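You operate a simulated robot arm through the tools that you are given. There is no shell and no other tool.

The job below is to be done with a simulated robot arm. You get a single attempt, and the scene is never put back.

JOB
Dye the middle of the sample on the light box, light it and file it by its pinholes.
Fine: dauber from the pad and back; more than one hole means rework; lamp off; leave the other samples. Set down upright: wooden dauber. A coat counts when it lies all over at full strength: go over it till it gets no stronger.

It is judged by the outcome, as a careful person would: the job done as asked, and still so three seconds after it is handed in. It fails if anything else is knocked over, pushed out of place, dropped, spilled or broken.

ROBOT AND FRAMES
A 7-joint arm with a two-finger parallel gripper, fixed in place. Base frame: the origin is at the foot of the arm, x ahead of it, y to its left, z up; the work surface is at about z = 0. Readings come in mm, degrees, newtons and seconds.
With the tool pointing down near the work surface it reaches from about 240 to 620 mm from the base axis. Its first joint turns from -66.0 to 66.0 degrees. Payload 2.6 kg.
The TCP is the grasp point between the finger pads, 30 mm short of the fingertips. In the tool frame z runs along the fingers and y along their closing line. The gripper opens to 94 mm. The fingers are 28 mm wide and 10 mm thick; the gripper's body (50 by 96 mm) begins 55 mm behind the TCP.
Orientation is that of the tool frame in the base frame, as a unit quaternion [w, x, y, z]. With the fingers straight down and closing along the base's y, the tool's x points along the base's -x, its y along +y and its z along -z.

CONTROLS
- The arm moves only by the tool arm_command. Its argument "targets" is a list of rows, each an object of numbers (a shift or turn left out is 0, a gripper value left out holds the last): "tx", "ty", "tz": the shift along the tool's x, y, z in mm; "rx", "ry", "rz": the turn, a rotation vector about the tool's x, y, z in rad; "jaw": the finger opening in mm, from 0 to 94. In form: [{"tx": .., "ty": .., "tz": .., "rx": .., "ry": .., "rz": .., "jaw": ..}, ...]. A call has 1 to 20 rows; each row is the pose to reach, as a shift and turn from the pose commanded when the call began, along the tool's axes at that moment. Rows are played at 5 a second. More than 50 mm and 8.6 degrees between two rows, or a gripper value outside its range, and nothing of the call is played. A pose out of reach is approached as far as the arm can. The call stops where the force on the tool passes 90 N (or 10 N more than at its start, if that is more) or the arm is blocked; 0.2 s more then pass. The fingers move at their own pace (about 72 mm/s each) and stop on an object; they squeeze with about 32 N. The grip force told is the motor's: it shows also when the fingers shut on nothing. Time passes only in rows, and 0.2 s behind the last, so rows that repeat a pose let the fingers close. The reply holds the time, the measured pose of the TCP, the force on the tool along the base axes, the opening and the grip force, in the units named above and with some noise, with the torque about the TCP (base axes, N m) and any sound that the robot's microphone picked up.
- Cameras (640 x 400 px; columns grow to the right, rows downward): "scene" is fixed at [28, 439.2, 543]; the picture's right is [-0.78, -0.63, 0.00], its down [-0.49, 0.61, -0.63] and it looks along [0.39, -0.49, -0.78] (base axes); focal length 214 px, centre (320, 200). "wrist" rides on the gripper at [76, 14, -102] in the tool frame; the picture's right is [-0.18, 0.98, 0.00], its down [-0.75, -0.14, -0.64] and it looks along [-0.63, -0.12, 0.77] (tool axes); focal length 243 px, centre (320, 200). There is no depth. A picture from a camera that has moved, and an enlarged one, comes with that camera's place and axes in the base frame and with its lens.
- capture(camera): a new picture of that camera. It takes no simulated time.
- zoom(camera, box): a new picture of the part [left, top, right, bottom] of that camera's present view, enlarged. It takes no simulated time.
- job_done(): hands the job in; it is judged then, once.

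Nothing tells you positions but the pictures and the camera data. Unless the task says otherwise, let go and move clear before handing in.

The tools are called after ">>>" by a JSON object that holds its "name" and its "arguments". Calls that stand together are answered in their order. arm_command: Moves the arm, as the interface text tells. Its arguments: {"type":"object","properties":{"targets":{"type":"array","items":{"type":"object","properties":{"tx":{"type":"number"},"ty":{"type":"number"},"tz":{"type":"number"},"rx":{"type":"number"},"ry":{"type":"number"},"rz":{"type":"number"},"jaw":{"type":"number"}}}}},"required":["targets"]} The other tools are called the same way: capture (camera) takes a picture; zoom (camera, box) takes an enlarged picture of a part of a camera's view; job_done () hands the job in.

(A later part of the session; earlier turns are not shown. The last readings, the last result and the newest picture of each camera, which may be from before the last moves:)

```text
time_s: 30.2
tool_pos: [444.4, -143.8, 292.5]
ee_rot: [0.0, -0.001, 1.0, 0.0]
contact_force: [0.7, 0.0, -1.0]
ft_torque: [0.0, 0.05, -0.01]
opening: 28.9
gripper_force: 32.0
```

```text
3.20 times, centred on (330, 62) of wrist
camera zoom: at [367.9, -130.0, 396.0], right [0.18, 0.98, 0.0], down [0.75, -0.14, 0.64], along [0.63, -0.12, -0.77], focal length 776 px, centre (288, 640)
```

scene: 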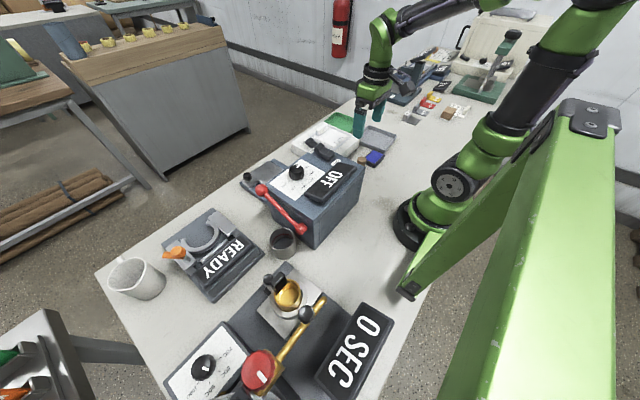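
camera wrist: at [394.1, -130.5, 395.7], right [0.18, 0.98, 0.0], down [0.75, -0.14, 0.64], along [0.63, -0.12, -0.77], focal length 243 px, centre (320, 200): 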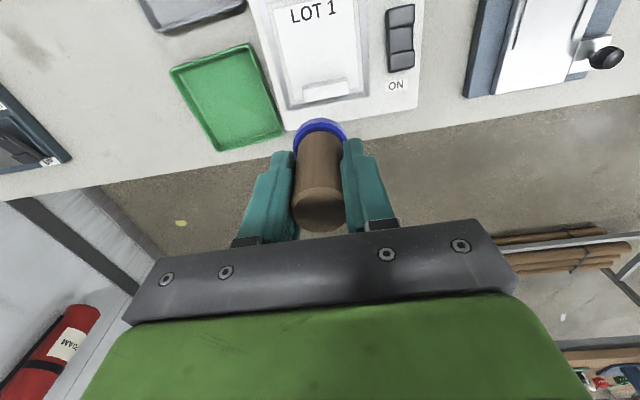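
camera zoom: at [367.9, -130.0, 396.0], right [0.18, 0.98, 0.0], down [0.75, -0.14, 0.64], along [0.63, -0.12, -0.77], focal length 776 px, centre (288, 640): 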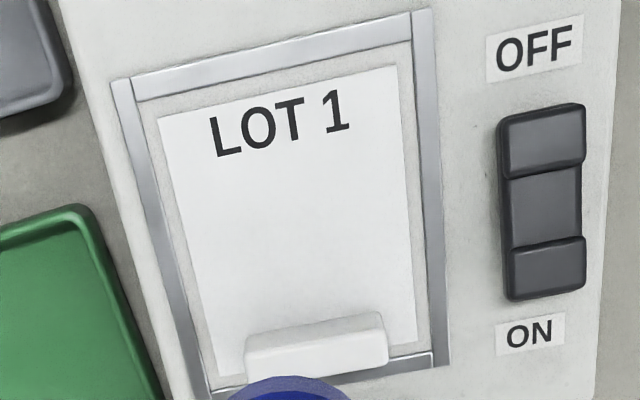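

The sample sheet spans x 395–496 and y -186 to -95, with its top near z ≈ 42, so its middle is about (446, -141). I'll lower the inked dauber toward the middle.

>>> {"name": "arm_command", "arguments": {"targets": [{"tx": -1, "ty": 2, "tz": 35}, {"tx": -1, "ty": 2, "tz": 70}, {"tx": -1, "ty": 2, "tz": 105}, {"tx": -1, "ty": 2, "tz": 140}, {"tx": -1, "ty": 2, "tz": 165}, {"tx": -1, "ty": 2, "tz": 175}, {"tx": -1, "ty": 2, "tz": 175}]}}

>>> {"name": "zoom", "arguments": {"camera": "scene", "box": [280, 90, 380, 175]}}

>>> {"name": "capture", "arguments": {"camera": "wrist"}}

```text
time_s: 31.8
tool_pos: [446.3, -141.5, 115.7]
ee_rot: [0.0, -0.001, 1.0, 0.0]
contact_force: [0.0, 0.7, -0.5]
ft_torque: [0.01, -0.03, 0.0]
opening: 28.6
gripper_force: 31.9
```

```text
4.71 times, centred on (330, 132) of scene
camera zoom: at [28.0, 439.2, 543.0], right [-0.78, -0.63, 0.0], down [-0.49, 0.61, -0.63], along [0.39, -0.49, -0.78], focal length 1009 px, centre (273, 518)
```

zoom: 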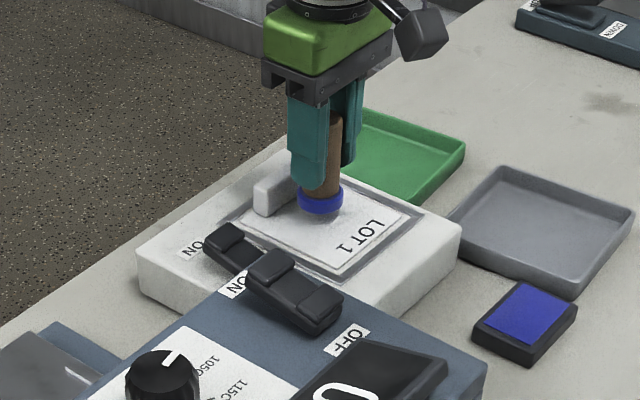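

```text
taken
camera wrist: at [370.3, -127.6, 220.1], right [0.18, 0.98, 0.0], down [0.75, -0.14, 0.64], along [0.63, -0.12, -0.77], focal length 243 px, centre (320, 200)
```

wrist: 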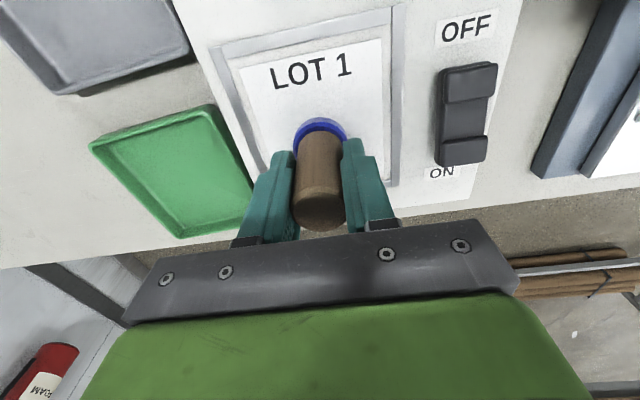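

On line with the middle. Lowering slowly to contact.

>>> {"name": "arm_command", "arguments": {"targets": [{"tz": 4}, {"tz": 8}, {"tz": 12}, {"tz": 15}, {"tz": 15}]}}

```text
time_s: 33.0
tool_pos: [447.3, -142.6, 103.0]
ee_rot: [0.002, -0.001, 1.0, -0.001]
contact_force: [-3.3, 0.7, 20.1]
ft_torque: [0.21, 0.15, 0.05]
opening: 28.7
gripper_force: 31.9
```

Contact came earlier than expected (surface near z ≈ 49) with 20 N. Lifting to see the mark.

>>> {"name": "arm_command", "arguments": {"targets": [{"tz": -5}, {"tz": -20}, {"tz": -40}, {"tz": -75}, {"tz": -110}, {"tz": -110}]}}

>>> {"name": "zoom", "arguments": {"camera": "wrist", "box": [230, 0, 430, 125]}}

>>> {"name": "zoom", "arguments": {"camera": "scene", "box": [280, 90, 380, 175]}}

```text
time_s: 34.4
tool_pos: [445.4, -140.3, 214.0]
ee_rot: [0.0, 0.0, 1.0, 0.0]
contact_force: [-0.1, 0.3, -1.1]
ft_torque: [0.02, 0.02, 0.02]
opening: 28.7
gripper_force: 32.2
```

```text
3.20 times, centred on (330, 62) of wrist
camera zoom: at [369.5, -127.4, 316.7], right [0.18, 0.98, 0.0], down [0.75, -0.14, 0.64], along [0.63, -0.12, -0.77], focal length 776 px, centre (288, 640)
```

zoom: 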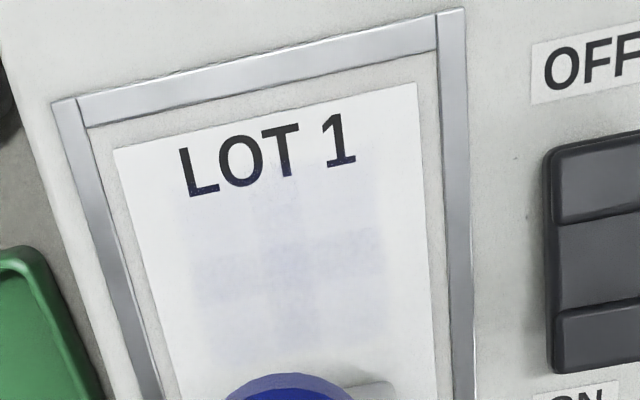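

```text
4.71 times, centred on (330, 132) of scene
camera zoom: at [28.0, 439.2, 543.0], right [-0.78, -0.63, 0.0], down [-0.49, 0.61, -0.63], along [0.39, -0.49, -0.78], focal length 1009 px, centre (273, 518)
```

zoom: 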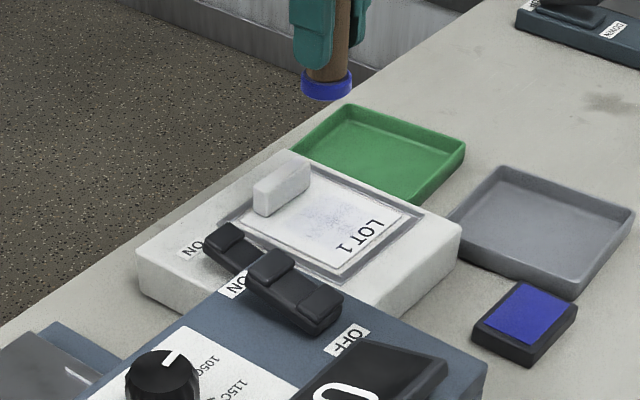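

A faint 3×3 patch of dye appeared in the middle, weak and uneven. I'll go higher to see how far it extends.

>>> {"name": "arm_command", "arguments": {"targets": [{"tx": -10, "tz": -40}, {"tx": -10, "tz": -78}, {"tx": -10, "tz": -78}]}}

>>> {"name": "zoom", "arguments": {"camera": "wrist", "box": [240, 0, 400, 115]}}

```text
time_s: 35.2
tool_pos: [455.1, -141.5, 291.4]
ee_rot: [0.0, -0.001, 1.0, 0.0]
contact_force: [-0.3, 0.4, -0.6]
ft_torque: [-0.02, -0.01, 0.03]
opening: 29.1
gripper_force: 31.7
```

```text
3.48 times, centred on (320, 58) of wrist
camera zoom: at [378.9, -128.0, 395.7], right [0.18, 0.98, 0.0], down [0.75, -0.14, 0.64], along [0.63, -0.12, -0.77], focal length 844 px, centre (320, 696)
```

zoom: 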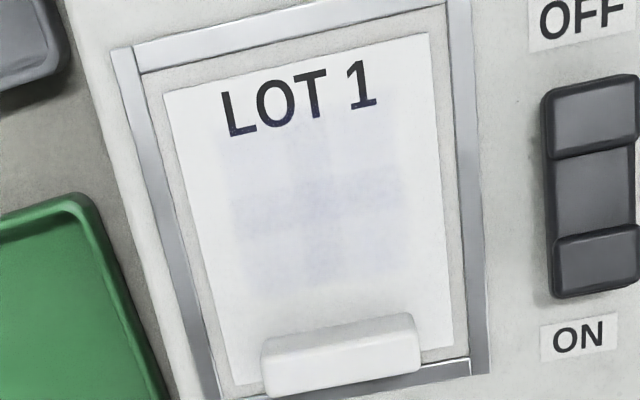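

The faint patch spans roughly x 412–464 and y -170 to -110 and needs more dabs to build up. I'll dab over a 3×3 pattern around it, staying clear of the tab at x ≥ 474.

>>> {"name": "arm_command", "arguments": {"targets": [{"tx": 8, "ty": 0, "tz": 40}, {"tx": 15, "ty": 1, "tz": 80}, {"tx": 17, "ty": 1, "tz": 120}, {"tx": 17, "ty": 1, "tz": 155}, {"tx": 17, "ty": 1, "tz": 178}, {"tx": 17, "ty": 1, "tz": 178}]}}

```text
time_s: 36.6
tool_pos: [440.7, -140.9, 111.9]
ee_rot: [0.0, -0.001, 1.0, 0.0]
contact_force: [0.6, 0.1, -1.2]
ft_torque: [0.01, 0.0, -0.01]
opening: 28.8
gripper_force: 32.1
```

>>> {"name": "arm_command", "arguments": {"targets": [{"tz": 9}, {"tz": 9}, {"tz": 0}, {"ty": 20, "tz": 0}, {"ty": 20, "tz": 9}, {"ty": 20, "tz": 9}, {"ty": 20, "tz": 0}, {"ty": 0, "tz": 0}, {"ty": -20, "tz": 0}, {"ty": -20, "tz": 9}, {"ty": -20, "tz": 9}, {"ty": -20, "tz": 0}, {"tz": -10}]}}

>>> {"name": "zoom", "arguments": {"camera": "scene", "box": [300, 110, 360, 160]}}

>>> {"name": "capture", "arguments": {"camera": "wrist"}}

```text
time_s: 39.4
tool_pos: [437.7, -141.1, 121.3]
ee_rot: [0.0, -0.002, 1.0, -0.001]
contact_force: [-0.7, 0.0, -0.7]
ft_torque: [0.0, -0.05, 0.01]
opening: 28.8
gripper_force: 32.2
```

```text
8.00 times, centred on (330, 135) of scene
camera zoom: at [28.0, 439.1, 543.0], right [-0.78, -0.63, 0.0], down [-0.49, 0.61, -0.63], along [0.39, -0.49, -0.78], focal length 1716 px, centre (240, 720)
```

zoom: 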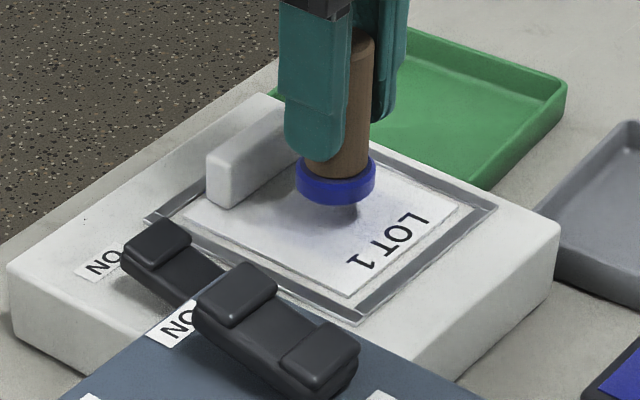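

```text
taken
camera wrist: at [361.8, -126.9, 224.6], right [0.18, 0.98, 0.0], down [0.75, -0.14, 0.64], along [0.63, -0.12, -0.77], focal length 243 px, centre (320, 200)
```

wrist: 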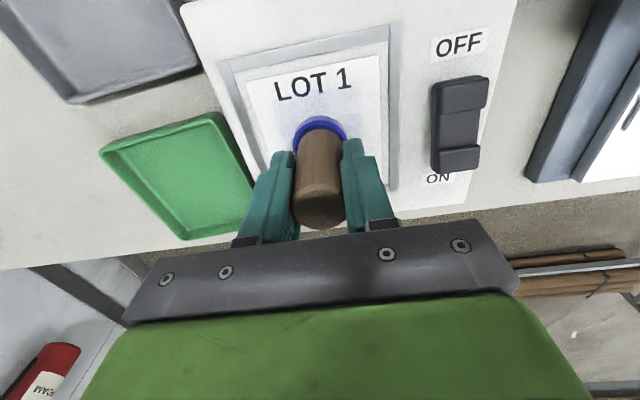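

>>> {"name": "arm_command", "arguments": {"targets": [{"tx": -5, "tz": -40}, {"tx": -15, "tz": -80}, {"tx": -17, "tz": -120}, {"tx": -17, "tz": -160}, {"tx": -17, "tz": -170}, {"tx": -17, "tz": -170}]}}

>>> {"name": "zoom", "arguments": {"camera": "wrist", "box": [240, 0, 400, 115]}}

```text
time_s: 40.8
tool_pos: [455.4, -142.2, 292.4]
ee_rot: [0.0, -0.001, 1.0, 0.0]
contact_force: [0.3, 0.6, -0.5]
ft_torque: [0.02, -0.02, 0.0]
opening: 28.9
gripper_force: 32.4
```

```text
3.48 times, centred on (320, 58) of wrist
camera zoom: at [378.6, -127.4, 395.3], right [0.18, 0.98, 0.0], down [0.75, -0.14, 0.64], along [0.63, -0.12, -0.77], focal length 844 px, centre (320, 696)
```

zoom: 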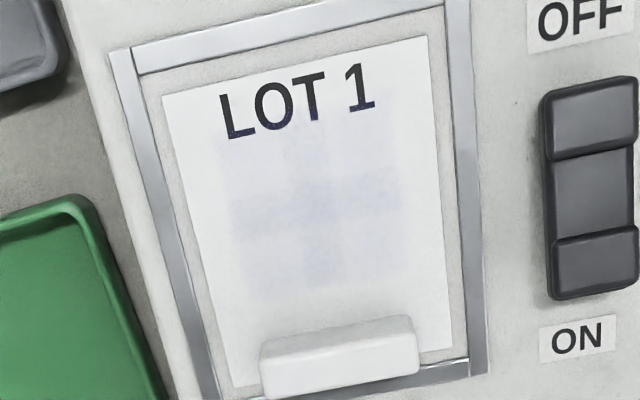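

Barely any stronger; those dabs may have been too light. I'll try one firm dab, held longer, and compare.

>>> {"name": "arm_command", "arguments": {"targets": [{"tx": 8, "ty": 0, "tz": 40}, {"tx": 15, "ty": 1, "tz": 80}, {"tx": 17, "ty": 1, "tz": 120}, {"tx": 17, "ty": 1, "tz": 155}, {"tx": 17, "ty": 1, "tz": 180}, {"tx": 17, "ty": 1, "tz": 188}, {"tx": 17, "ty": 1, "tz": 190}, {"tx": 17, "ty": 1, "tz": 190}]}}

>>> {"name": "arm_command", "arguments": {"targets": [{"tz": 0.5}, {"tz": 0.5}, {"tz": 0.5}, {"tz": 0.5}]}}

>>> {"name": "zoom", "arguments": {"camera": "wrist", "box": [200, 50, 440, 200]}}

```text
time_s: 42.6
tool_pos: [439.5, -141.2, 103.7]
ee_rot: [0.003, -0.001, 1.0, -0.001]
contact_force: [1.1, 0.1, 24.2]
ft_torque: [0.14, -0.26, 0.03]
opening: 28.7
gripper_force: 31.9
```

```text
time_s: 43.6
tool_pos: [439.0, -139.1, 102.2]
ee_rot: [0.001, -0.001, 1.0, 0.0]
contact_force: [5.5, -1.0, 18.5]
ft_torque: [0.02, -0.38, 0.01]
opening: 28.7
gripper_force: 32.0
```

```text
2.67 times, centred on (320, 125) of wrist
camera zoom: at [362.8, -126.2, 204.9], right [0.18, 0.98, 0.0], down [0.75, -0.14, 0.64], along [0.63, -0.12, -0.77], focal length 647 px, centre (320, 400)
```

zoom: 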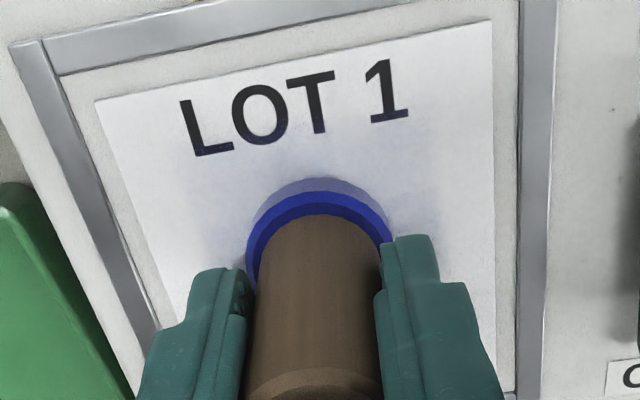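

>>> {"name": "arm_command", "arguments": {"targets": [{"tx": 0, "tz": -10}, {"tx": -5, "tz": -50}, {"tx": -15, "tz": -90}, {"tx": -17, "tz": -130}, {"tx": -17, "tz": -170}, {"tx": -17, "tz": -190}, {"tx": -17, "tz": -190}]}}

>>> {"name": "zoom", "arguments": {"camera": "wrist", "box": [240, 0, 400, 115]}}

```text
time_s: 45.2
tool_pos: [453.4, -140.1, 289.8]
ee_rot: [0.0, -0.002, 1.0, 0.001]
contact_force: [-0.5, -0.6, 0.7]
ft_torque: [0.0, 0.02, 0.02]
opening: 28.8
gripper_force: 31.7
```

```text
3.48 times, centred on (320, 58) of wrist
camera zoom: at [378.4, -126.8, 394.0], right [0.18, 0.98, 0.0], down [0.75, -0.14, 0.64], along [0.63, -0.12, -0.77], focal length 844 px, centre (320, 696)
```

zoom: 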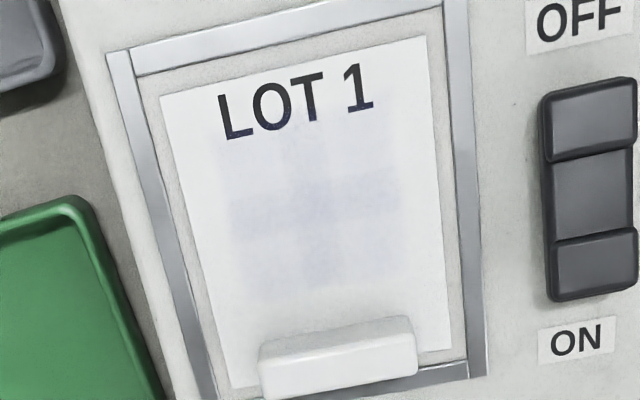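

No change, so the dauber is likely spent and needs re-inking. Back to the pad for another load.

>>> {"name": "arm_command", "arguments": {"targets": [{"tx": 30, "ty": -6, "tz": 20}, {"tx": 70, "ty": -14, "tz": 45}, {"tx": 110, "ty": -22, "tz": 70}, {"tx": 150, "ty": -30, "tz": 100}, {"tx": 188, "ty": -36, "tz": 130}, {"tx": 188, "ty": -36, "tz": 170}, {"tx": 188, "ty": -36, "tz": 195}, {"tx": 188, "ty": -36, "tz": 205}, {"tx": 188, "ty": -36, "tz": 205}]}}

>>> {"name": "capture", "arguments": {"camera": "wrist"}}

```text
refused: row 4 steps farther than a row can; nothing moved
```

```text
taken
camera wrist: at [378.4, -126.8, 394.0], right [0.18, 0.98, 0.0], down [0.75, -0.14, 0.64], along [0.63, -0.12, -0.77], focal length 243 px, centre (320, 200)
```

wrist: 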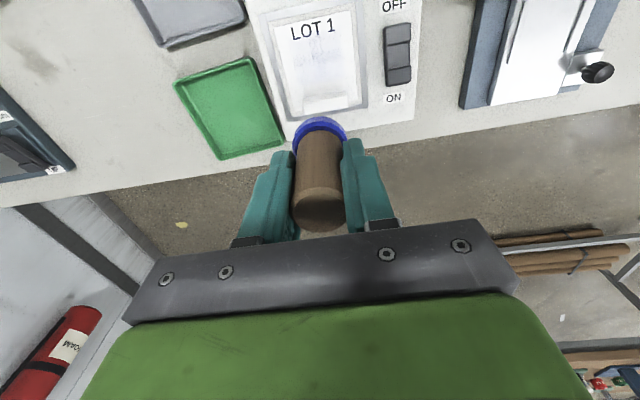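

>>> {"name": "arm_command", "arguments": {"targets": [{"tx": 30, "ty": -6, "tz": 15}, {"tx": 65, "ty": -14, "tz": 40}, {"tx": 100, "ty": -22, "tz": 65}, {"tx": 135, "ty": -28, "tz": 90}, {"tx": 165, "ty": -33, "tz": 115}, {"tx": 188, "ty": -36, "tz": 145}, {"tx": 188, "ty": -36, "tz": 180}, {"tx": 188, "ty": -36, "tz": 203}, {"tx": 188, "ty": -36, "tz": 203}]}}

>>> {"name": "capture", "arguments": {"camera": "wrist"}}

```text
time_s: 47.2
tool_pos: [266.7, -177.4, 87.2]
ee_rot: [0.0, 0.0, 1.0, 0.0]
contact_force: [0.3, 0.3, -0.6]
ft_torque: [0.03, 0.02, 0.0]
opening: 28.7
gripper_force: 32.1
```

```text
taken
camera wrist: at [191.0, -163.9, 190.8], right [0.18, 0.98, 0.0], down [0.75, -0.14, 0.64], along [0.63, -0.12, -0.77], focal length 243 px, centre (320, 200)
```

wrist: 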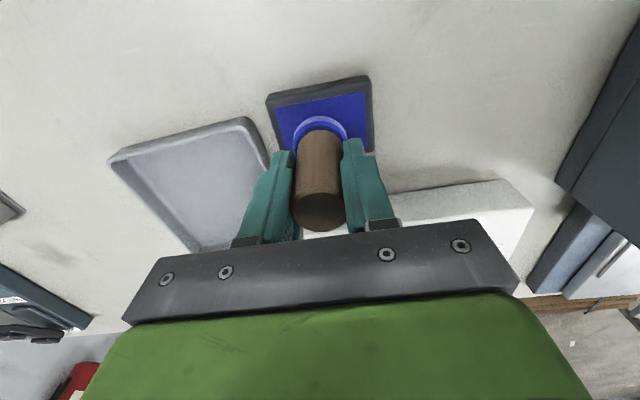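

>>> {"name": "arm_command", "arguments": {"targets": [{"tz": 6}, {"tz": 12}, {"tz": 16}, {"tz": 16}, {"tz": 16}, {"tz": 16}]}}

>>> {"name": "arm_command", "arguments": {"targets": [{"tz": -10}, {"tz": -10}, {"tz": 0.5}, {"tz": 0.5}, {"tz": 0.5}]}}

>>> {"name": "arm_command", "arguments": {"targets": [{"tz": -15}, {"tz": -50}, {"tx": -25, "ty": 5, "tz": -75}, {"tx": -60, "ty": 12, "tz": -80}, {"tx": -95, "ty": 20, "tz": -80}, {"tx": -130, "ty": 28, "tz": -80}, {"tx": -170, "ty": 36, "tz": -80}, {"tx": -174, "ty": 36, "tz": -80}]}}

```text
time_s: 48.6
tool_pos: [268.5, -176.5, 73.0]
ee_rot: [0.001, -0.001, 1.0, 0.0]
contact_force: [-1.1, 0.1, 16.0]
ft_torque: [0.03, -0.16, -0.05]
opening: 28.9
gripper_force: 32.1
```

```text
time_s: 49.8
tool_pos: [268.3, -176.5, 73.9]
ee_rot: [0.001, -0.001, 1.0, -0.001]
contact_force: [-0.8, 1.3, 15.5]
ft_torque: [0.07, 0.04, -0.01]
opening: 28.9
gripper_force: 31.9
```

```text
time_s: 51.6
tool_pos: [442.0, -138.9, 150.0]
ee_rot: [-0.001, 0.0, 1.0, 0.0]
contact_force: [-0.3, -1.0, -1.0]
ft_torque: [0.02, 0.0, -0.01]
opening: 28.5
gripper_force: 32.0
```

Re-inked with 16 N. Now a firm dab in the middle.

>>> {"name": "arm_command", "arguments": {"targets": [{"tx": 2, "tz": 25}, {"tx": 2, "tz": 40}, {"tx": 2, "tz": 46}, {"tx": 2, "tz": 48}, {"tx": 2, "tz": 48}]}}

>>> {"name": "arm_command", "arguments": {"targets": [{"tx": 0, "tz": -10}, {"tx": -5, "tz": -50}, {"tx": -15, "tz": -90}, {"tx": -17, "tz": -130}, {"tx": -17, "tz": -170}, {"tx": -17, "tz": -190}, {"tx": -17, "tz": -190}]}}

>>> {"name": "zoom", "arguments": {"camera": "wrist", "box": [240, 0, 400, 115]}}

```text
time_s: 52.8
tool_pos: [439.2, -140.5, 104.1]
ee_rot: [0.002, 0.0, 1.0, 0.0]
contact_force: [0.2, -0.9, 9.6]
ft_torque: [-0.21, -0.1, -0.05]
opening: 28.5
gripper_force: 31.6
```

```text
time_s: 54.4
tool_pos: [457.2, -139.8, 295.3]
ee_rot: [0.0, 0.0, 1.0, 0.001]
contact_force: [-0.5, 0.3, -0.4]
ft_torque: [-0.04, -0.02, -0.02]
opening: 29.1
gripper_force: 32.4
```

```text
3.48 times, centred on (320, 58) of wrist
camera zoom: at [380.3, -125.7, 398.6], right [0.18, 0.98, 0.0], down [0.75, -0.14, 0.64], along [0.63, -0.12, -0.77], focal length 844 px, centre (320, 696)
```

zoom: 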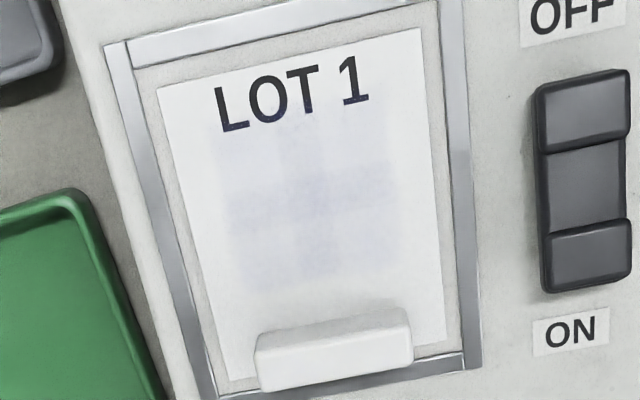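

Dabbing alone adds little, so I'll try light strokes while in contact, watching that the sample doesn't shift.

>>> {"name": "arm_command", "arguments": {"targets": [{"tx": 8, "ty": 0, "tz": 40}, {"tx": 15, "ty": 0, "tz": 80}, {"tx": 18, "ty": 0, "tz": 120}, {"tx": 18, "ty": 0, "tz": 155}, {"tx": 18, "ty": 0, "tz": 180}, {"tx": 18, "ty": 0, "tz": 190}, {"tx": 18, "ty": 0, "tz": 191}, {"tx": 18, "ty": 0, "tz": 191}]}}

>>> {"name": "arm_command", "arguments": {"targets": [{"ty": 3}, {"ty": 6}, {"ty": 9}, {"ty": 12}, {"ty": 9}, {"ty": 6}, {"ty": 3}, {"ty": 0}]}}

>>> {"name": "zoom", "arguments": {"camera": "wrist", "box": [200, 50, 440, 200]}}

```text
time_s: 56.2
tool_pos: [438.6, -140.7, 104.1]
ee_rot: [0.002, 0.0, 1.0, -0.001]
contact_force: [-2.5, 1.5, 16.3]
ft_torque: [0.14, 0.06, 0.0]
opening: 29.0
gripper_force: 32.0
```

```text
time_s: 58.0
tool_pos: [437.6, -140.0, 101.8]
ee_rot: [-0.001, -0.001, 1.0, 0.0]
contact_force: [0.1, 3.4, 7.3]
ft_torque: [0.19, -0.09, 0.01]
opening: 28.8
gripper_force: 32.2
```

```text
2.67 times, centred on (320, 125) of wrist
camera zoom: at [362.5, -126.2, 205.4], right [0.18, 0.98, 0.0], down [0.75, -0.14, 0.64], along [0.63, -0.12, -0.77], focal length 647 px, centre (320, 400)
```

zoom: 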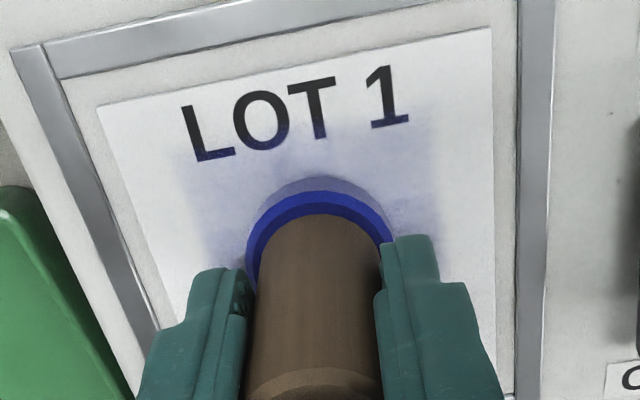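

Strokes work: the dye darkens and the sample stays put. I'll rub it over the whole middle in a light raster.

>>> {"name": "arm_command", "arguments": {"targets": [{"ty": 5, "tz": 0.5}, {"ty": 10, "tz": 0.5}, {"ty": 14, "tz": 0.5}, {"tx": 4, "ty": 14, "tz": 0.5}, {"tx": 8, "ty": 14, "tz": 0.5}, {"tx": 8, "ty": 8, "tz": 0.5}, {"tx": 8, "ty": 2, "tz": 0.5}, {"tx": 8, "ty": -4, "tz": 0.5}, {"tx": 8, "ty": -10, "tz": 0.5}, {"tx": 8, "ty": -14, "tz": 0.5}, {"tx": 4, "ty": -14, "tz": 0.5}, {"tx": -1, "ty": -14, "tz": 0.5}, {"tx": -6, "ty": -14, "tz": 0.5}, {"tx": -8, "ty": -10, "tz": 0.5}, {"tx": -8, "ty": -4, "tz": 0.5}, {"tx": -8, "ty": 2, "tz": 0.5}, {"tx": -8, "ty": 8, "tz": 0.5}, {"tx": -8, "ty": 14, "tz": 0.5}, {"tx": -4, "ty": 8, "tz": 0.5}, {"tx": 0, "ty": 0, "tz": 0.5}]}}

>>> {"name": "zoom", "arguments": {"camera": "wrist", "box": [200, 50, 440, 200]}}

```text
time_s: 62.2
tool_pos: [439.4, -139.5, 102.1]
ee_rot: [0.001, 0.0, 1.0, 0.0]
contact_force: [0.7, 1.5, 4.2]
ft_torque: [0.12, -0.1, 0.02]
opening: 29.1
gripper_force: 32.1
```

```text
2.67 times, centred on (320, 125) of wrist
camera zoom: at [363.2, -126.2, 205.2], right [0.18, 0.98, 0.0], down [0.75, -0.14, 0.64], along [0.63, -0.12, -0.77], focal length 647 px, centre (320, 400)
```

zoom: 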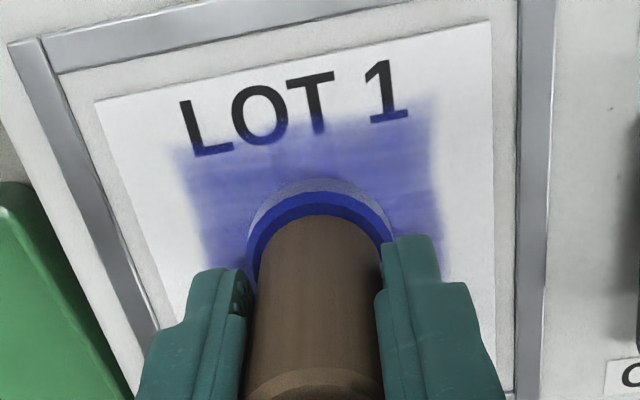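

Strong improvement. Another raster, a little firmer.

>>> {"name": "arm_command", "arguments": {"targets": [{"ty": 7, "tz": 1}, {"ty": 14, "tz": 1}, {"tx": 5, "ty": 17, "tz": 1}, {"tx": 10, "ty": 16, "tz": 1}, {"tx": 10, "ty": 8, "tz": 1}, {"tx": 10, "ty": 0, "tz": 1}, {"tx": 10, "ty": -8, "tz": 1}, {"tx": 10, "ty": -16, "tz": 1}, {"tx": 4, "ty": -17, "tz": 1}, {"tx": 2, "ty": -9, "tz": 1}, {"tx": 2, "ty": 0, "tz": 1}, {"tx": 2, "ty": 9, "tz": 1}, {"tx": 0, "ty": 17, "tz": 1}, {"tx": -6, "ty": 17, "tz": 1}, {"tx": -9, "ty": 10, "tz": 1}, {"tx": -10, "ty": 2, "tz": 1}, {"tx": -10, "ty": -6, "tz": 1}, {"tx": -10, "ty": -14, "tz": 1}, {"tx": -6, "ty": -8, "tz": 1}, {"tx": 0, "ty": 0, "tz": 1}]}}

>>> {"name": "arm_command", "arguments": {"targets": [{"tx": 0, "tz": -10}, {"tx": -5, "tz": -50}, {"tx": -15, "tz": -90}, {"tx": -17, "tz": -130}, {"tx": -17, "tz": -170}, {"tx": -17, "tz": -190}, {"tx": -17, "tz": -190}]}}

>>> {"name": "zoom", "arguments": {"camera": "wrist", "box": [240, 0, 400, 115]}}

>>> {"name": "zoom", "arguments": {"camera": "scene", "box": [300, 110, 360, 160]}}

```text
time_s: 66.4
tool_pos: [437.5, -142.7, 101.7]
ee_rot: [0.0, 0.0, 1.0, -0.002]
contact_force: [2.8, -6.8, 16.0]
ft_torque: [-0.31, -0.18, -0.02]
opening: 29.1
gripper_force: 31.9
```

```text
time_s: 68.0
tool_pos: [455.1, -140.9, 291.1]
ee_rot: [0.0, -0.001, 1.0, 0.0]
contact_force: [0.7, -0.1, -1.3]
ft_torque: [0.02, -0.01, 0.04]
opening: 29.0
gripper_force: 31.8
```

```text
3.48 times, centred on (320, 58) of wrist
camera zoom: at [378.8, -126.4, 394.4], right [0.18, 0.98, 0.0], down [0.75, -0.14, 0.64], along [0.63, -0.12, -0.77], focal length 844 px, centre (320, 696)
```

zoom: 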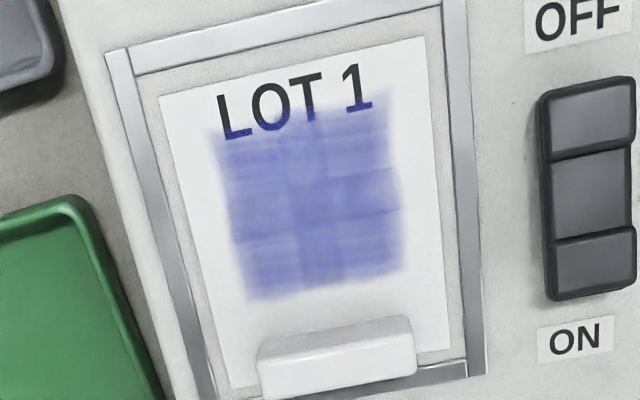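

```text
8.00 times, centred on (330, 135) of scene
camera zoom: at [28.0, 439.2, 543.0], right [-0.78, -0.63, 0.0], down [-0.49, 0.61, -0.63], along [0.39, -0.49, -0.78], focal length 1716 px, centre (240, 720)
```

zoom: 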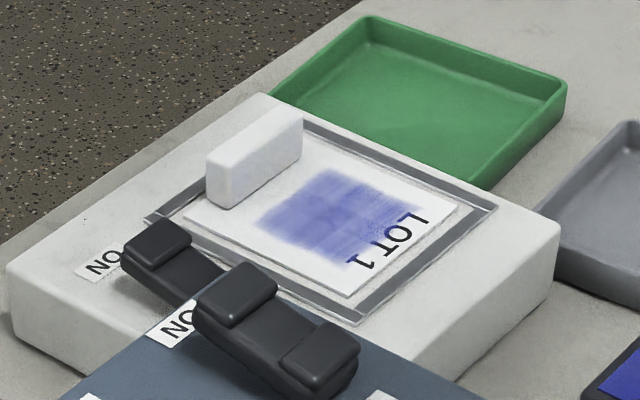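

The dyed patch is a clear square now. I'll re-ink and keep going until it gets no stronger.

>>> {"name": "arm_command", "arguments": {"targets": [{"tx": 30, "ty": -6, "tz": 15}, {"tx": 65, "ty": -14, "tz": 40}, {"tx": 100, "ty": -22, "tz": 65}, {"tx": 135, "ty": -28, "tz": 90}, {"tx": 165, "ty": -33, "tz": 115}, {"tx": 190, "ty": -36, "tz": 145}, {"tx": 190, "ty": -36, "tz": 180}, {"tx": 190, "ty": -36, "tz": 203}, {"tx": 190, "ty": -36, "tz": 212}, {"tx": 190, "ty": -36, "tz": 218}, {"tx": 190, "ty": -36, "tz": 218}, {"tx": 190, "ty": -36, "tz": 218}]}}

>>> {"name": "arm_command", "arguments": {"targets": [{"tz": 1}, {"tz": 1, "ty": 3}, {"tz": 1, "ty": 0}, {"tz": 1, "ty": -3}, {"tz": 1, "ty": 0}]}}

```text
time_s: 70.6
tool_pos: [265.8, -175.1, 72.3]
ee_rot: [0.0, -0.001, 1.0, 0.0]
contact_force: [-0.5, -0.4, -0.8]
ft_torque: [-0.01, 0.01, 0.01]
opening: 29.3
gripper_force: 32.1
```

```text
time_s: 71.8
tool_pos: [266.0, -175.5, 71.8]
ee_rot: [0.0, -0.001, 1.0, 0.001]
contact_force: [0.1, -1.1, 0.1]
ft_torque: [-0.02, 0.01, -0.02]
opening: 29.0
gripper_force: 32.0
```

>>> {"name": "arm_command", "arguments": {"targets": [{"tz": 1}, {"tz": 2}, {"tz": 3}, {"tz": 3}]}}

```text
time_s: 72.8
tool_pos: [267.6, -176.9, 69.0]
ee_rot: [0.002, -0.003, 1.0, -0.002]
contact_force: [3.2, 2.4, 17.6]
ft_torque: [0.12, -0.39, -0.02]
opening: 29.2
gripper_force: 32.1
```

Contact on the pad at 18 N. A small rub to load it, then back to the sample.

>>> {"name": "arm_command", "arguments": {"targets": [{"ty": 3}, {"ty": 6}, {"ty": 2}, {"ty": -3}, {"ty": -6}, {"ty": 0}]}}

>>> {"name": "arm_command", "arguments": {"targets": [{"tz": -15}, {"tz": -50}, {"tx": -25, "ty": 5, "tz": -75}, {"tx": -60, "ty": 12, "tz": -80}, {"tx": -95, "ty": 20, "tz": -80}, {"tx": -130, "ty": 28, "tz": -80}, {"tx": -170, "ty": 36, "tz": -80}, {"tx": -174, "ty": 36, "tz": -80}]}}

>>> {"name": "capture", "arguments": {"camera": "wrist"}}

```text
time_s: 74.2
tool_pos: [265.3, -175.8, 67.4]
ee_rot: [-0.001, -0.001, 1.0, 0.0]
contact_force: [-0.4, -0.6, 0.9]
ft_torque: [-0.04, -0.04, -0.01]
opening: 29.5
gripper_force: 32.2
```

```text
time_s: 76.0
tool_pos: [439.0, -138.1, 150.6]
ee_rot: [0.0, -0.001, 1.0, 0.0]
contact_force: [-0.3, -0.4, -1.7]
ft_torque: [0.01, 0.05, 0.01]
opening: 29.2
gripper_force: 31.4
```

```text
taken
camera wrist: at [363.6, -125.5, 253.4], right [0.18, 0.98, 0.0], down [0.75, -0.14, 0.64], along [0.63, -0.12, -0.77], focal length 243 px, centre (320, 200)
```

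wrist: 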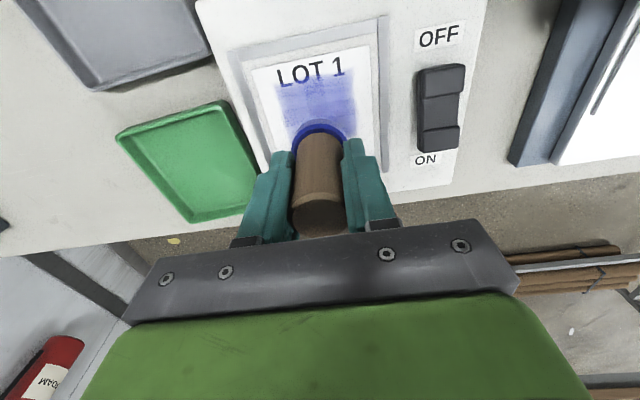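

The dauber has slid up a few mm in the grip, so I'll press more lightly. Contact on the sample should now be near z ≈ 99.

>>> {"name": "arm_command", "arguments": {"targets": [{"tz": 25}, {"tz": 42}, {"tz": 47}, {"tz": 50}, {"tz": 50}]}}

>>> {"name": "arm_command", "arguments": {"targets": [{"tz": 1}, {"tz": 1}]}}

```text
time_s: 77.2
tool_pos: [438.4, -139.8, 100.6]
ee_rot: [0.0, -0.001, 1.0, 0.001]
contact_force: [-0.1, 0.8, -0.5]
ft_torque: [0.0, -0.04, 0.0]
opening: 29.2
gripper_force: 32.1
```

```text
time_s: 77.8
tool_pos: [438.8, -140.5, 98.6]
ee_rot: [0.002, 0.0, 1.0, 0.0]
contact_force: [-1.5, -0.1, 5.2]
ft_torque: [0.0, -0.05, 0.02]
opening: 29.5
gripper_force: 31.2
```

>>> {"name": "arm_command", "arguments": {"targets": [{"ty": 7, "tz": 0.3}, {"ty": 13, "tz": 0.3}, {"tx": 6, "ty": 18, "tz": 0.3}, {"tx": 12, "ty": 18, "tz": 0.3}, {"tx": 13, "ty": 10, "tz": 0.3}, {"tx": 13, "ty": 2, "tz": 0.3}, {"tx": 13, "ty": -6, "tz": 0.3}, {"tx": 13, "ty": -14, "tz": 0.3}, {"tx": 12, "ty": -18, "tz": 0.3}, {"tx": 5, "ty": -18, "tz": 0.3}, {"tx": 3, "ty": -10, "tz": 0.3}, {"tx": 3, "ty": -2, "tz": 0.3}, {"tx": 3, "ty": 7, "tz": 0.3}, {"tx": 0, "ty": 15, "tz": 0.3}, {"tx": -6, "ty": 18, "tz": 0.3}, {"tx": -11, "ty": 14, "tz": 0.3}, {"tx": -11, "ty": 6, "tz": 0.3}, {"tx": -11, "ty": -2, "tz": 0.3}, {"tx": -11, "ty": -10, "tz": 0.3}, {"tx": -11, "ty": -18, "tz": 0.3}]}}

>>> {"name": "arm_command", "arguments": {"targets": [{"tx": 6, "ty": 0, "tz": 0.5}, {"tx": 6, "ty": 8, "tz": 0.5}, {"tx": 6, "ty": 17, "tz": 0.5}, {"tx": 6, "ty": 26, "tz": 0.5}, {"tx": 6, "ty": 34, "tz": 0.5}, {"tx": 13, "ty": 34, "tz": 0.5}, {"tx": 13, "ty": 26, "tz": 0.5}, {"tx": 13, "ty": 17, "tz": 0.5}, {"tx": 13, "ty": 8, "tz": 0.5}, {"tx": 13, "ty": 0, "tz": 0.5}, {"tx": 20, "ty": 0, "tz": 0.5}, {"tx": 20, "ty": 8, "tz": 0.5}, {"tx": 20, "ty": 17, "tz": 0.5}, {"tx": 20, "ty": 26, "tz": 0.5}, {"tx": 20, "ty": 34, "tz": 0.5}, {"tx": 15, "ty": 26, "tz": 0.5}, {"tx": 11, "ty": 18, "tz": 0.5}]}}

>>> {"name": "zoom", "arguments": {"camera": "wrist", "box": [200, 50, 440, 200]}}

```text
time_s: 82.0
tool_pos: [450.3, -157.4, 98.5]
ee_rot: [0.0, 0.0, 1.0, 0.0]
contact_force: [1.4, 6.2, 17.2]
ft_torque: [0.28, -0.21, 0.02]
opening: 29.3
gripper_force: 32.1
```

```text
time_s: 85.6
tool_pos: [439.9, -137.6, 97.4]
ee_rot: [0.0, -0.002, 1.0, 0.001]
contact_force: [-0.5, 4.8, 12.7]
ft_torque: [0.27, -0.06, 0.05]
opening: 29.1
gripper_force: 32.2
```

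```text
2.67 times, centred on (320, 125) of wrist
camera zoom: at [363.8, -124.5, 201.1], right [0.18, 0.98, 0.0], down [0.75, -0.14, 0.64], along [0.63, -0.11, -0.77], focal length 647 px, centre (320, 400)
```

zoom: 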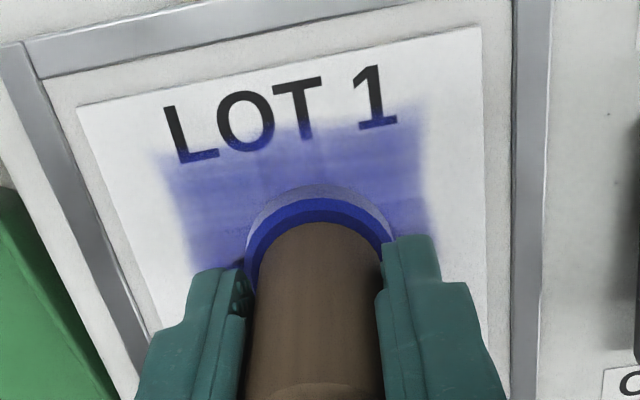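

>>> {"name": "arm_command", "arguments": {"targets": [{"tx": 0, "tz": -10}, {"tx": -5, "tz": -50}, {"tx": -15, "tz": -90}, {"tx": -17, "tz": -130}, {"tx": -17, "tz": -170}, {"tx": -17, "tz": -194}, {"tx": -17, "tz": -194}]}}

>>> {"name": "zoom", "arguments": {"camera": "wrist", "box": [240, 0, 400, 115]}}

>>> {"name": "zoom", "arguments": {"camera": "scene", "box": [300, 110, 360, 160]}}

```text
time_s: 87.2
tool_pos: [455.7, -140.8, 292.2]
ee_rot: [0.0, -0.001, 1.0, 0.0]
contact_force: [-0.3, 0.4, -0.8]
ft_torque: [-0.02, 0.01, 0.01]
opening: 29.5
gripper_force: 32.1
```

```text
3.48 times, centred on (320, 58) of wrist
camera zoom: at [380.1, -126.6, 395.3], right [0.18, 0.98, 0.0], down [0.75, -0.14, 0.64], along [0.63, -0.12, -0.77], focal length 844 px, centre (320, 696)
```

zoom: 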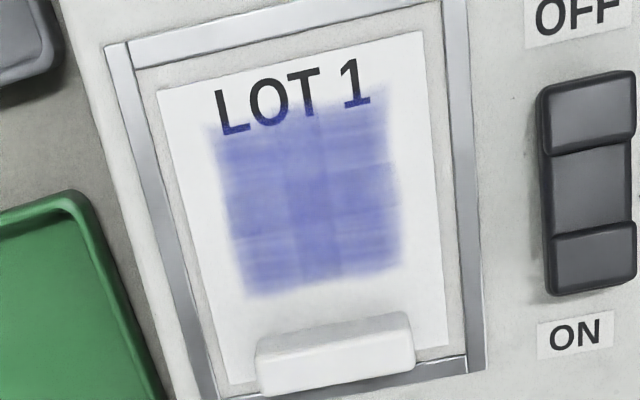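

```text
8.00 times, centred on (330, 135) of scene
camera zoom: at [28.0, 439.2, 543.0], right [-0.78, -0.63, 0.0], down [-0.49, 0.61, -0.63], along [0.39, -0.49, -0.78], focal length 1716 px, centre (240, 720)
```

zoom: 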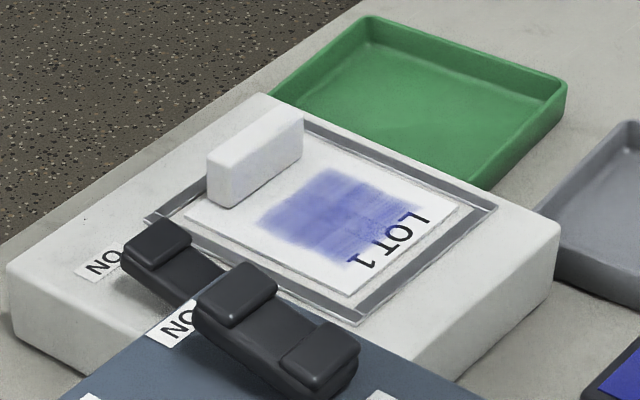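

Stronger and more even, but it may not be full yet. Re-inking (lightly) and going over it again.

>>> {"name": "arm_command", "arguments": {"targets": [{"tx": 30, "ty": -6, "tz": 15}, {"tx": 65, "ty": -14, "tz": 40}, {"tx": 100, "ty": -22, "tz": 65}, {"tx": 135, "ty": -28, "tz": 90}, {"tx": 165, "ty": -33, "tz": 115}, {"tx": 190, "ty": -36, "tz": 145}, {"tx": 190, "ty": -36, "tz": 180}, {"tx": 190, "ty": -36, "tz": 205}, {"tx": 190, "ty": -36, "tz": 218}, {"tx": 190, "ty": -36, "tz": 224}, {"tx": 190, "ty": -36, "tz": 224}]}}

>>> {"name": "arm_command", "arguments": {"targets": [{"tz": 1}, {"tz": 1.5}, {"tz": 1.5}]}}

```text
time_s: 89.6
tool_pos: [267.8, -175.9, 68.3]
ee_rot: [0.0, -0.001, 1.0, 0.0]
contact_force: [-1.7, 0.3, 4.7]
ft_torque: [-0.02, -0.03, -0.06]
opening: 29.8
gripper_force: 31.3
```

```text
time_s: 90.4
tool_pos: [268.8, -176.2, 67.4]
ee_rot: [0.002, -0.001, 1.0, -0.001]
contact_force: [-3.2, -0.8, 27.7]
ft_torque: [0.02, -0.1, -0.02]
opening: 29.5
gripper_force: 32.0
```

>>> {"name": "arm_command", "arguments": {"targets": [{"tz": -1.5, "ty": 3}, {"tz": -1.5, "ty": 6}, {"tz": -1.5, "ty": 0}, {"tz": -1.5, "ty": -5}, {"tz": -1.5, "ty": 0}]}}

>>> {"name": "arm_command", "arguments": {"targets": [{"tz": -15}, {"tz": -50}, {"tx": -25, "ty": 5, "tz": -75}, {"tx": -60, "ty": 12, "tz": -80}, {"tx": -95, "ty": 20, "tz": -80}, {"tx": -130, "ty": 28, "tz": -80}, {"tx": -170, "ty": 36, "tz": -80}, {"tx": -173, "ty": 36, "tz": -60}, {"tx": -173, "ty": 36, "tz": -35}, {"tx": -173, "ty": 36, "tz": -32}, {"tx": -173, "ty": 36, "tz": -32}]}}

```text
time_s: 91.6
tool_pos: [266.8, -176.3, 66.5]
ee_rot: [-0.001, 0.0, 1.0, 0.001]
contact_force: [0.0, -1.8, 2.0]
ft_torque: [-0.07, -0.06, 0.0]
opening: 29.3
gripper_force: 31.8
```

```text
time_s: 94.0
tool_pos: [439.0, -141.3, 100.2]
ee_rot: [0.001, -0.001, 1.0, -0.001]
contact_force: [0.3, 0.4, -0.5]
ft_torque: [0.01, 0.01, -0.01]
opening: 29.2
gripper_force: 32.5
```

>>> {"name": "arm_command", "arguments": {"targets": [{"tz": 2}, {"tz": 3}, {"tz": 3}]}}

```text
time_s: 94.8
tool_pos: [439.7, -140.9, 96.9]
ee_rot: [0.0, -0.001, 1.0, 0.0]
contact_force: [-0.3, 0.3, -1.1]
ft_torque: [0.02, 0.02, 0.01]
opening: 29.3
gripper_force: 32.6
```

>>> {"name": "arm_command", "arguments": {"targets": [{"tz": 1}, {"tz": 1.5}, {"tz": 1.5}]}}

```text
time_s: 95.6
tool_pos: [439.5, -141.7, 96.1]
ee_rot: [0.002, -0.001, 1.0, 0.0]
contact_force: [-3.8, 0.8, 18.7]
ft_torque: [0.06, 0.09, 0.02]
opening: 29.3
gripper_force: 32.0
```

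>>> {"name": "arm_command", "arguments": {"targets": [{"ty": 7, "tz": -0.4}, {"ty": 13, "tz": -0.4}, {"tx": 6, "ty": 18, "tz": -0.4}, {"tx": 12, "ty": 18, "tz": -0.4}, {"tx": 13, "ty": 10, "tz": -0.4}, {"tx": 13, "ty": 2, "tz": -0.4}, {"tx": 13, "ty": -6, "tz": -0.4}, {"tx": 13, "ty": -14, "tz": -0.4}, {"tx": 12, "ty": -18, "tz": -0.4}, {"tx": 5, "ty": -18, "tz": -0.4}, {"tx": 3, "ty": -10, "tz": -0.4}, {"tx": 3, "ty": -2, "tz": -0.4}, {"tx": 3, "ty": 7, "tz": -0.4}, {"tx": 0, "ty": 15, "tz": -0.4}, {"tx": -6, "ty": 18, "tz": -0.4}, {"tx": -11, "ty": 14, "tz": -0.4}, {"tx": -11, "ty": 6, "tz": -0.4}, {"tx": -11, "ty": -2, "tz": -0.4}, {"tx": -11, "ty": -10, "tz": -0.4}, {"tx": -11, "ty": -18, "tz": -0.4}]}}

>>> {"name": "arm_command", "arguments": {"targets": [{"tx": 6, "ty": 0, "tz": 0.5}, {"tx": 6, "ty": 8, "tz": 0.5}, {"tx": 6, "ty": 17, "tz": 0.5}, {"tx": 6, "ty": 26, "tz": 0.5}, {"tx": 6, "ty": 34, "tz": 0.5}, {"tx": 13, "ty": 34, "tz": 0.5}, {"tx": 13, "ty": 26, "tz": 0.5}, {"tx": 13, "ty": 17, "tz": 0.5}, {"tx": 13, "ty": 8, "tz": 0.5}, {"tx": 13, "ty": 0, "tz": 0.5}, {"tx": 20, "ty": 0, "tz": 0.5}, {"tx": 20, "ty": 8, "tz": 0.5}, {"tx": 20, "ty": 17, "tz": 0.5}, {"tx": 20, "ty": 26, "tz": 0.5}, {"tx": 20, "ty": 34, "tz": 0.5}, {"tx": 15, "ty": 26, "tz": 0.5}, {"tx": 11, "ty": 18, "tz": 0.5}]}}

>>> {"name": "arm_command", "arguments": {"targets": [{"tx": 0, "tz": -10}, {"tx": -5, "tz": -50}, {"tx": -15, "tz": -90}, {"tx": -17, "tz": -130}, {"tx": -17, "tz": -170}, {"tx": -17, "tz": -195}, {"tx": -17, "tz": -195}]}}

>>> {"name": "zoom", "arguments": {"camera": "wrist", "box": [240, 0, 400, 115]}}

>>> {"name": "zoom", "arguments": {"camera": "scene", "box": [300, 110, 360, 160]}}

```text
time_s: 99.8
tool_pos: [450.6, -156.9, 94.8]
ee_rot: [0.001, -0.001, 1.0, 0.0]
contact_force: [0.4, 5.5, 16.9]
ft_torque: [0.28, -0.18, 0.04]
opening: 29.2
gripper_force: 31.9
```

```text
time_s: 103.4
tool_pos: [441.0, -138.2, 94.3]
ee_rot: [0.001, -0.002, 1.0, 0.002]
contact_force: [-1.7, 9.3, 21.9]
ft_torque: [0.38, -0.19, 0.1]
opening: 29.3
gripper_force: 32.1
```

```text
time_s: 105.0
tool_pos: [454.5, -136.5, 292.5]
ee_rot: [-0.001, -0.001, 1.0, 0.0]
contact_force: [0.0, 0.3, -0.2]
ft_torque: [0.01, -0.02, -0.03]
opening: 29.1
gripper_force: 31.9
```

```text
3.48 times, centred on (320, 58) of wrist
camera zoom: at [378.8, -123.6, 395.2], right [0.18, 0.98, 0.0], down [0.75, -0.14, 0.64], along [0.63, -0.12, -0.77], focal length 844 px, centre (320, 696)
```

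zoom: 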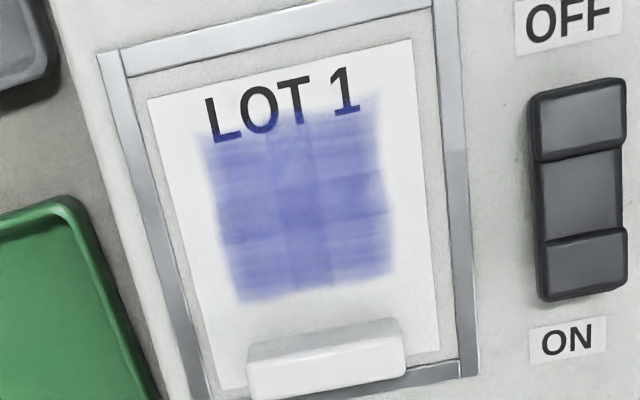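

```text
8.00 times, centred on (330, 135) of scene
camera zoom: at [28.0, 439.2, 543.0], right [-0.78, -0.63, 0.0], down [-0.49, 0.61, -0.63], along [0.39, -0.49, -0.78], focal length 1716 px, centre (240, 720)
```

zoom: 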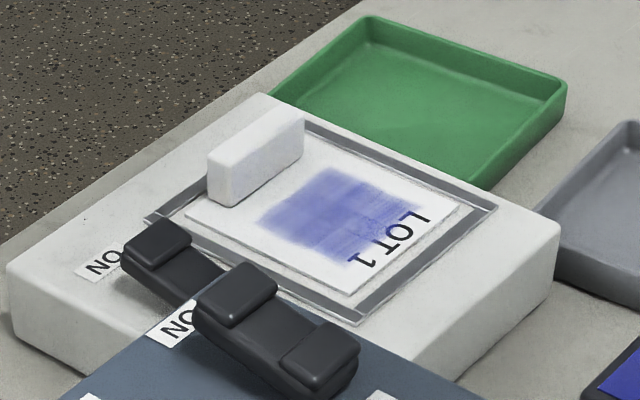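

It looks nearly unchanged from last time, so it may be saturated. I'll take a tight reference view, then go over it once more to confirm.

>>> {"name": "zoom", "arguments": {"camera": "scene", "box": [320, 128, 356, 150]}}

>>> {"name": "zoom", "arguments": {"camera": "wrist", "box": [280, 15, 350, 95]}}

```text
16.00 times, centred on (338, 139) of scene
camera zoom: at [28.0, 439.2, 543.0], right [-0.78, -0.63, 0.0], down [-0.49, 0.61, -0.63], along [0.39, -0.49, -0.78], focal length 3432 px, centre (32, 1176)
```

zoom: 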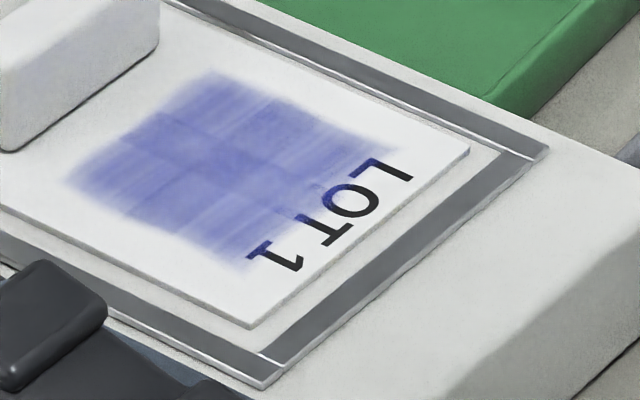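

```text
5.00 times, centred on (315, 55) of wrist
camera zoom: at [378.8, -123.6, 395.2], right [0.18, 0.98, 0.0], down [0.75, -0.14, 0.64], along [0.63, -0.12, -0.77], focal length 1213 px, centre (345, 925)
```

zoom: 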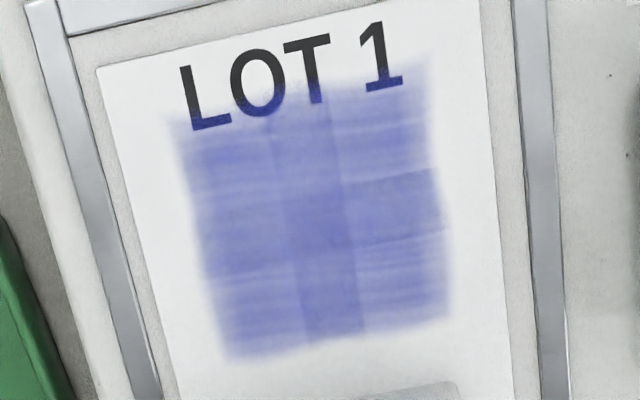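

I'll re-ink once more and go over it again to confirm it no longer strengthens.

>>> {"name": "arm_command", "arguments": {"targets": [{"tx": 30, "ty": -8, "tz": 15}, {"tx": 65, "ty": -17, "tz": 40}, {"tx": 100, "ty": -25, "tz": 65}, {"tx": 135, "ty": -31, "tz": 90}, {"tx": 165, "ty": -36, "tz": 115}, {"tx": 190, "ty": -39, "tz": 145}, {"tx": 190, "ty": -39, "tz": 180}, {"tx": 190, "ty": -39, "tz": 205}, {"tx": 190, "ty": -39, "tz": 218}, {"tx": 190, "ty": -39, "tz": 227}, {"tx": 190, "ty": -39, "tz": 227}]}}

>>> {"name": "arm_command", "arguments": {"targets": [{"tz": 1}, {"tz": 1.5}, {"tz": 1.5}]}}

```text
time_s: 107.4
tool_pos: [268.1, -178.8, 61.6]
ee_rot: [0.002, -0.001, 1.0, -0.001]
contact_force: [-3.5, 2.7, 27.1]
ft_torque: [0.15, -0.17, 0.06]
opening: 29.5
gripper_force: 31.8
```

```text
time_s: 108.2
tool_pos: [267.2, -180.6, 60.9]
ee_rot: [0.001, 0.0, 1.0, 0.0]
contact_force: [2.5, -2.6, 25.6]
ft_torque: [-0.03, -0.31, 0.01]
opening: 29.3
gripper_force: 31.7
```

>>> {"name": "arm_command", "arguments": {"targets": [{"tz": -1}, {"tz": -1.5, "ty": 4}, {"tz": -1.5, "ty": 0}, {"tz": -1.5}]}}

>>> {"name": "arm_command", "arguments": {"targets": [{"tz": -15}, {"tz": -50}, {"tx": -25, "ty": 5, "tz": -75}, {"tx": -60, "ty": 12, "tz": -80}, {"tx": -95, "ty": 20, "tz": -80}, {"tx": -130, "ty": 28, "tz": -80}, {"tx": -170, "ty": 36, "tz": -80}, {"tx": -173, "ty": 38, "tz": -60}, {"tx": -173, "ty": 38, "tz": -40}, {"tx": -173, "ty": 38, "tz": -35}, {"tx": -173, "ty": 38, "tz": -35}]}}

>>> {"name": "zoom", "arguments": {"camera": "wrist", "box": [200, 50, 440, 250]}}

```text
time_s: 109.2
tool_pos: [266.7, -178.8, 62.0]
ee_rot: [-0.001, -0.001, 1.0, 0.0]
contact_force: [-0.5, -0.9, 0.2]
ft_torque: [-0.03, -0.01, 0.03]
opening: 29.5
gripper_force: 31.8
```

```text
time_s: 111.6
tool_pos: [437.4, -139.1, 97.4]
ee_rot: [0.0, -0.001, 1.0, 0.0]
contact_force: [0.6, 0.3, -0.5]
ft_torque: [-0.02, -0.04, -0.02]
opening: 29.1
gripper_force: 32.4
```

```text
2.00 times, centred on (320, 150) of wrist
camera zoom: at [362.6, -125.5, 201.4], right [0.18, 0.98, 0.0], down [0.75, -0.14, 0.64], along [0.63, -0.12, -0.77], focal length 485 px, centre (320, 300)
```

zoom: 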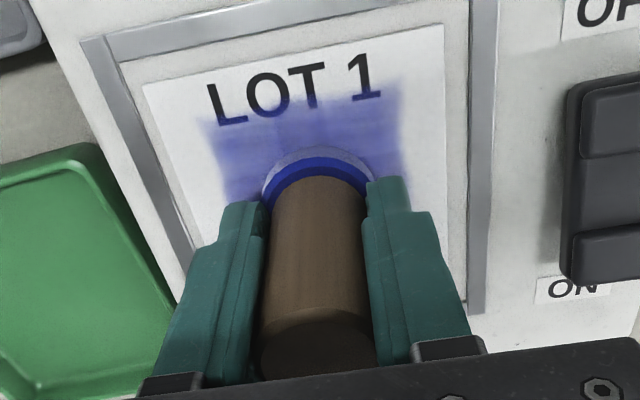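

>>> {"name": "arm_command", "arguments": {"targets": [{"tz": 2}, {"tz": 4}, {"tz": 4}]}}

>>> {"name": "arm_command", "arguments": {"targets": [{"tz": 0.7}, {"tz": 0.7}]}}

```text
time_s: 112.4
tool_pos: [439.8, -140.1, 94.4]
ee_rot: [-0.001, -0.001, 1.0, 0.001]
contact_force: [1.4, 0.2, -0.9]
ft_torque: [-0.02, 0.01, 0.01]
opening: 29.3
gripper_force: 32.2
```

```text
time_s: 113.0
tool_pos: [438.6, -140.2, 93.3]
ee_rot: [0.0, -0.001, 1.0, 0.0]
contact_force: [0.0, -0.2, -0.5]
ft_torque: [0.03, 0.01, 0.01]
opening: 29.0
gripper_force: 31.8
```

>>> {"name": "arm_command", "arguments": {"targets": [{"tz": 0.7}, {"tz": 1.2}, {"tz": 1.2}]}}

```text
time_s: 113.8
tool_pos: [440.7, -141.6, 92.0]
ee_rot: [-0.001, -0.001, 1.0, 0.0]
contact_force: [-0.5, -0.4, 0.0]
ft_torque: [-0.03, 0.01, 0.0]
opening: 29.2
gripper_force: 31.7
```

>>> {"name": "arm_command", "arguments": {"targets": [{"tz": 0.7}, {"tz": 0.7}]}}

```text
time_s: 114.4
tool_pos: [440.1, -140.4, 91.2]
ee_rot: [0.0, 0.0, 1.0, 0.0]
contact_force: [-0.2, 0.2, -0.9]
ft_torque: [0.01, -0.01, 0.01]
opening: 29.3
gripper_force: 31.9
```

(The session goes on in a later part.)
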